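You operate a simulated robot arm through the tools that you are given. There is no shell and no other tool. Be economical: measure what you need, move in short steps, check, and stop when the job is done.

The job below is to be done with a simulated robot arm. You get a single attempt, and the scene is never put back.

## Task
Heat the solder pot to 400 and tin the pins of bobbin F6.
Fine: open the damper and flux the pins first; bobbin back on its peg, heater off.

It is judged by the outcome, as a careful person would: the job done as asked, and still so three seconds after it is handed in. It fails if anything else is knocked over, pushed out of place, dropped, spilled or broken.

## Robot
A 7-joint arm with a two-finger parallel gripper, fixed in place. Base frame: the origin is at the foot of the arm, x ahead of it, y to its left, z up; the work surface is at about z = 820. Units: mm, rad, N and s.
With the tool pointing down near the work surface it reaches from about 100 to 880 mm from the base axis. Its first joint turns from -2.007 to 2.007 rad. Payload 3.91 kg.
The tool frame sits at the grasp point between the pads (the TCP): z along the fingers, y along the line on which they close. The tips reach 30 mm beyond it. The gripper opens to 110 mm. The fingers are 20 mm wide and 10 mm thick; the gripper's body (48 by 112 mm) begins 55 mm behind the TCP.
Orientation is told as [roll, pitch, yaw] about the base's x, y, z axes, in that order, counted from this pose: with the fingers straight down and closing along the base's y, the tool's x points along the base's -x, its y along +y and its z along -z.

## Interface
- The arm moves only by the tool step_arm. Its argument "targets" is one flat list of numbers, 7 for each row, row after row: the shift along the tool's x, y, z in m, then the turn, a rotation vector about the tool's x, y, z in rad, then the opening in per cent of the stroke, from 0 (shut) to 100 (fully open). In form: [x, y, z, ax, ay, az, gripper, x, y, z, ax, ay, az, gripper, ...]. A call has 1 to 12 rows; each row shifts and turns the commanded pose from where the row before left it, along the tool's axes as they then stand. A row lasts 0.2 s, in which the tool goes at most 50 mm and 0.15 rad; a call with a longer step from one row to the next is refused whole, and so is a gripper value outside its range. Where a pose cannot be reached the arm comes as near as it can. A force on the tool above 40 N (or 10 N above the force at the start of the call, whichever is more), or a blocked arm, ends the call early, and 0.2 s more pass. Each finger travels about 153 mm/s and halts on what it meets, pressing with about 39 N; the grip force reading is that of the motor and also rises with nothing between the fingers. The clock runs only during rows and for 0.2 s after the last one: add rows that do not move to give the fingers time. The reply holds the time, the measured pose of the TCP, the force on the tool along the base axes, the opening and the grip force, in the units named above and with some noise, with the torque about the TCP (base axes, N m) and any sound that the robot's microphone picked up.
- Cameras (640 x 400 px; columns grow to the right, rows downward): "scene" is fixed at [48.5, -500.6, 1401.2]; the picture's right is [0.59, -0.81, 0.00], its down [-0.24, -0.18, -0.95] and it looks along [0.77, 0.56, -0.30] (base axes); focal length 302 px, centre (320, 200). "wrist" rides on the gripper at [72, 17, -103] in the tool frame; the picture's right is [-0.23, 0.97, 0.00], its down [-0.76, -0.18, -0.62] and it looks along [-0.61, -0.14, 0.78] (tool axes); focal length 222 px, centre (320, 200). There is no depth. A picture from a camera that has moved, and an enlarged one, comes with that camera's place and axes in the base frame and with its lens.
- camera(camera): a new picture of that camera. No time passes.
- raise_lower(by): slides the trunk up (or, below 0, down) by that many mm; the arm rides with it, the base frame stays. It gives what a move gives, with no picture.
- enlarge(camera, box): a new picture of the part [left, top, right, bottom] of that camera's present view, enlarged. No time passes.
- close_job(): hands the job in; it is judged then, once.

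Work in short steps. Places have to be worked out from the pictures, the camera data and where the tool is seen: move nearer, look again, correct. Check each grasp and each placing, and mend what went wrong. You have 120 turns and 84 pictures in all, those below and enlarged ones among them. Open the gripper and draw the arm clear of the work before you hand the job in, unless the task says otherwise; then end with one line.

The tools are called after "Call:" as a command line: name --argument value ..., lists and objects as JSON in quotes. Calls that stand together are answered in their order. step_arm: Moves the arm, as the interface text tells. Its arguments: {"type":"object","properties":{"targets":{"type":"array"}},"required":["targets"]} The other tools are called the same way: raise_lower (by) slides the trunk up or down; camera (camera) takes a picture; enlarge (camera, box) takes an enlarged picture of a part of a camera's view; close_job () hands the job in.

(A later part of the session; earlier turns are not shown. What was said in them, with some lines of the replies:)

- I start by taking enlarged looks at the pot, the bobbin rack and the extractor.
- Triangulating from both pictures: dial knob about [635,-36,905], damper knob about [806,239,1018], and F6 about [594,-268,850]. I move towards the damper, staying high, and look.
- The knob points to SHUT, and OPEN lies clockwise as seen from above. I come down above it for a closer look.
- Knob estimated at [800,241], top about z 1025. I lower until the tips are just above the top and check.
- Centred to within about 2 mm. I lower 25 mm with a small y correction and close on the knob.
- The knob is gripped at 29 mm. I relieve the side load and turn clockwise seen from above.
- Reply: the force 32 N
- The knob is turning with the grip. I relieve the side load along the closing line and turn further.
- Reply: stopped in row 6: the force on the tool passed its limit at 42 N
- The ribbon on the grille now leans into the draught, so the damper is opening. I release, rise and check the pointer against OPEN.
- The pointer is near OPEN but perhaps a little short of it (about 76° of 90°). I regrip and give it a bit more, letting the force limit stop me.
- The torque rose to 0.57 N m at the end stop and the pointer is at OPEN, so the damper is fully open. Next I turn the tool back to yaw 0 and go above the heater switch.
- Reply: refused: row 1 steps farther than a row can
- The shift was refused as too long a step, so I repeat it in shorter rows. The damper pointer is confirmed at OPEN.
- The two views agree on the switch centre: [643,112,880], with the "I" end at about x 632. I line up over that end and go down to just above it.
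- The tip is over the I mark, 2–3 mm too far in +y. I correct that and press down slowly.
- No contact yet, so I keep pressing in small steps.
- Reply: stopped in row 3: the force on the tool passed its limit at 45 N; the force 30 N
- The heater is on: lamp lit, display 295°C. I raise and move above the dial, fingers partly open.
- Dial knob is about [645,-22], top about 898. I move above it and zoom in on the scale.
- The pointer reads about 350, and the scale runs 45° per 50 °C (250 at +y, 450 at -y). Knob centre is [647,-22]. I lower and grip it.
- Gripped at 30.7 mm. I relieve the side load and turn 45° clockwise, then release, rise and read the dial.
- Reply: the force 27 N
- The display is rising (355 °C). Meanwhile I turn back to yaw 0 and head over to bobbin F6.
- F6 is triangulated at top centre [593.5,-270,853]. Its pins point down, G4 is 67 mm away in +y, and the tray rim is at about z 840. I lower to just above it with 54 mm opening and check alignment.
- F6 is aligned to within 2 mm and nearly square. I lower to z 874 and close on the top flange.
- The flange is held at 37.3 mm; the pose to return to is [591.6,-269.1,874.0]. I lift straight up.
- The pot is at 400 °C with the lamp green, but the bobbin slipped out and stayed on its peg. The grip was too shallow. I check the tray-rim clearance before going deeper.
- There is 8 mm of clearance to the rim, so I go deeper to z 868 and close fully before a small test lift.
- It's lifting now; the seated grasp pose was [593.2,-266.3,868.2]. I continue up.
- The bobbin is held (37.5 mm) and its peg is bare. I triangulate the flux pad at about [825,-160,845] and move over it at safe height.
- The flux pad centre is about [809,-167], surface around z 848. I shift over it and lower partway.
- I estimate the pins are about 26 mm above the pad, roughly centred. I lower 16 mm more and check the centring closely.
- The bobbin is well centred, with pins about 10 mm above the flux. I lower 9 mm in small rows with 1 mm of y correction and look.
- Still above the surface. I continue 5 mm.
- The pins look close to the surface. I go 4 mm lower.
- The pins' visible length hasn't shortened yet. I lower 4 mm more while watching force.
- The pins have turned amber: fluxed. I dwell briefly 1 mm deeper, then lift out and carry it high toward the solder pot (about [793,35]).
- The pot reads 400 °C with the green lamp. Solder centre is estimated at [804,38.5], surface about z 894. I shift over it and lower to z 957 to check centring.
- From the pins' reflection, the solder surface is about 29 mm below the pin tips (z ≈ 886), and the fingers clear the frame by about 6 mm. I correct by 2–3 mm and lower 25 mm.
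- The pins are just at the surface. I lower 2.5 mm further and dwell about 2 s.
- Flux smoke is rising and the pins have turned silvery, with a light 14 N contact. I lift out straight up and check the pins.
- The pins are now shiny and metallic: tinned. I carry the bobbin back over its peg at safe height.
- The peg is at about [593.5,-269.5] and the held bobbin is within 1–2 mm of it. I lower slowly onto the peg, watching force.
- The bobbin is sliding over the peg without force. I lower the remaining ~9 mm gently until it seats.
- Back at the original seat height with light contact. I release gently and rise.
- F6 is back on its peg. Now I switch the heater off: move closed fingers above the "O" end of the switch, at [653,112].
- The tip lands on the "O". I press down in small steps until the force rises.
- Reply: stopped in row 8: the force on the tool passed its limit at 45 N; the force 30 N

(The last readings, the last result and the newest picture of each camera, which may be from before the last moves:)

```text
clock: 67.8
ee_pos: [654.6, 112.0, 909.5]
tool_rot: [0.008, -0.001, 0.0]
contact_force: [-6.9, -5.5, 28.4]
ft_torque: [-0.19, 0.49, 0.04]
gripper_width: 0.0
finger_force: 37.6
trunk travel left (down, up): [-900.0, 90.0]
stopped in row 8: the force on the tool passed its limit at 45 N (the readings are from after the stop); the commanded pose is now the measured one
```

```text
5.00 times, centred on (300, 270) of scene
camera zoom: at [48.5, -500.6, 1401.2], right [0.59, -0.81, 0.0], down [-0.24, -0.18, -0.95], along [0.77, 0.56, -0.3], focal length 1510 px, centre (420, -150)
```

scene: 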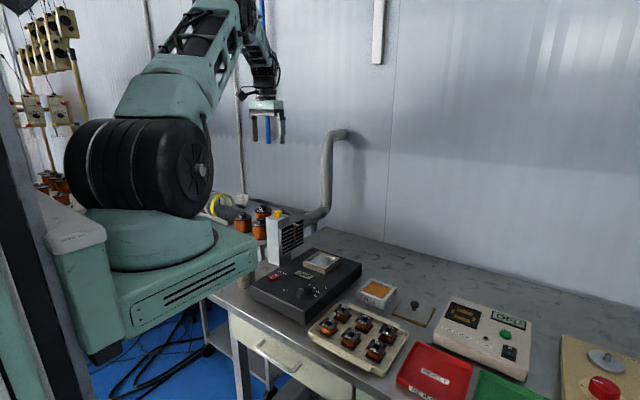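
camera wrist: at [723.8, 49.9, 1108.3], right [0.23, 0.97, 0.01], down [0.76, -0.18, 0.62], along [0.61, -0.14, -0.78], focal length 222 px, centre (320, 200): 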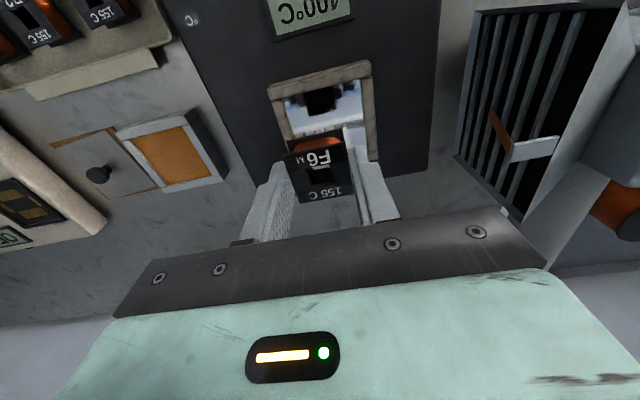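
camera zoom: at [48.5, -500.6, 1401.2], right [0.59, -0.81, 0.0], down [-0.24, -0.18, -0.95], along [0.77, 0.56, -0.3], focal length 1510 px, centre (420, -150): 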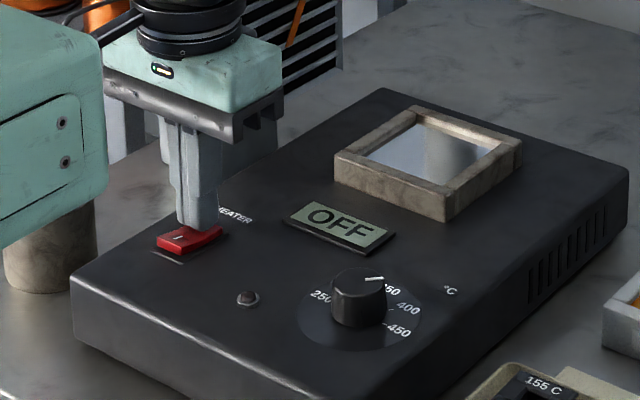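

The heater is off. I draw the arm up and clear, open the gripper and take a last look.

Call:
step_arm --targets '[0, 0, -0.03, 0, 0, 0, 0, 0, 0, -0.045, 0, 0, 0, 0, 0, 0, -0.045, 0, 0, 0, 30, 0, 0, -0.045, 0, 0, 0, 60, 0, 0, -0.045, 0, 0, 0, 90, 0, 0, -0.045, 0, 0, 0, 100, 0, 0, -0.03, 0, 0, 0, 100, 0, 0, 0, 0, 0, 0, 100]'

Call:
camera --camera "scene"

Call:
enlarge --camera "scene" --box '[200, 180, 440, 390]'

```text
clock: 69.6
ee_pos: [652.8, 112.4, 1193.0]
tool_rot: [0.007, -0.003, -0.001]
contact_force: [-0.5, 0.6, -0.3]
ft_torque: [0.01, 0.01, 0.01]
gripper_width: 110.1
finger_force: 0.0
trunk travel left (down, up): [-900.0, 90.0]
```

```text
6 pictures are left
```

scene: 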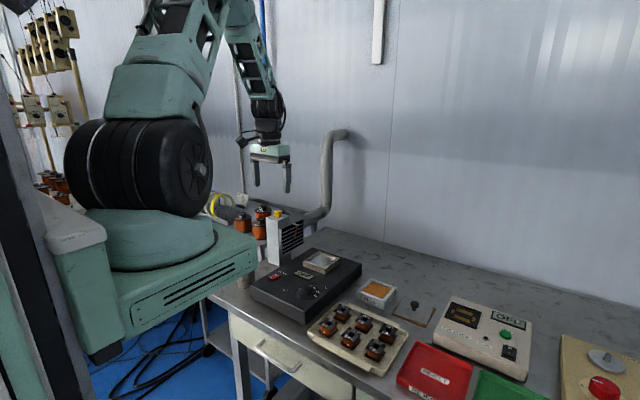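

```text
1.90 times, centred on (320, 285) of scene
camera zoom: at [48.5, -500.6, 1401.2], right [0.59, -0.81, 0.0], down [-0.24, -0.18, -0.95], along [0.77, 0.56, -0.3], focal length 575 px, centre (320, 38)
```

zoom: 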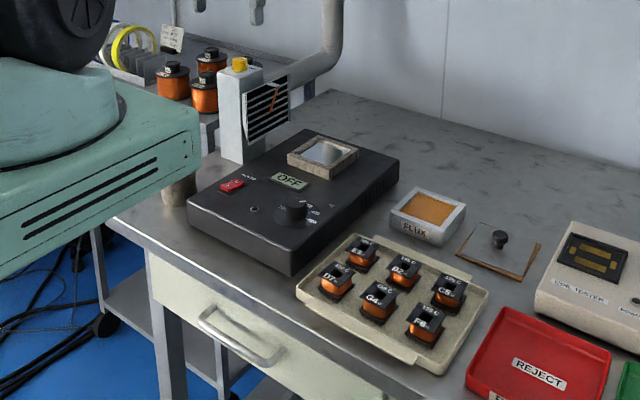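

The damper is open, the heater is off, F6 is on its peg and everything else is in place. I hand in the job.

Call:
close_job

```text
The job is handed in.
```

I opened the damper, fluxed F6's pins and tinned them with the pot at 400 °C; F6 is back on its peg and the heater is off.
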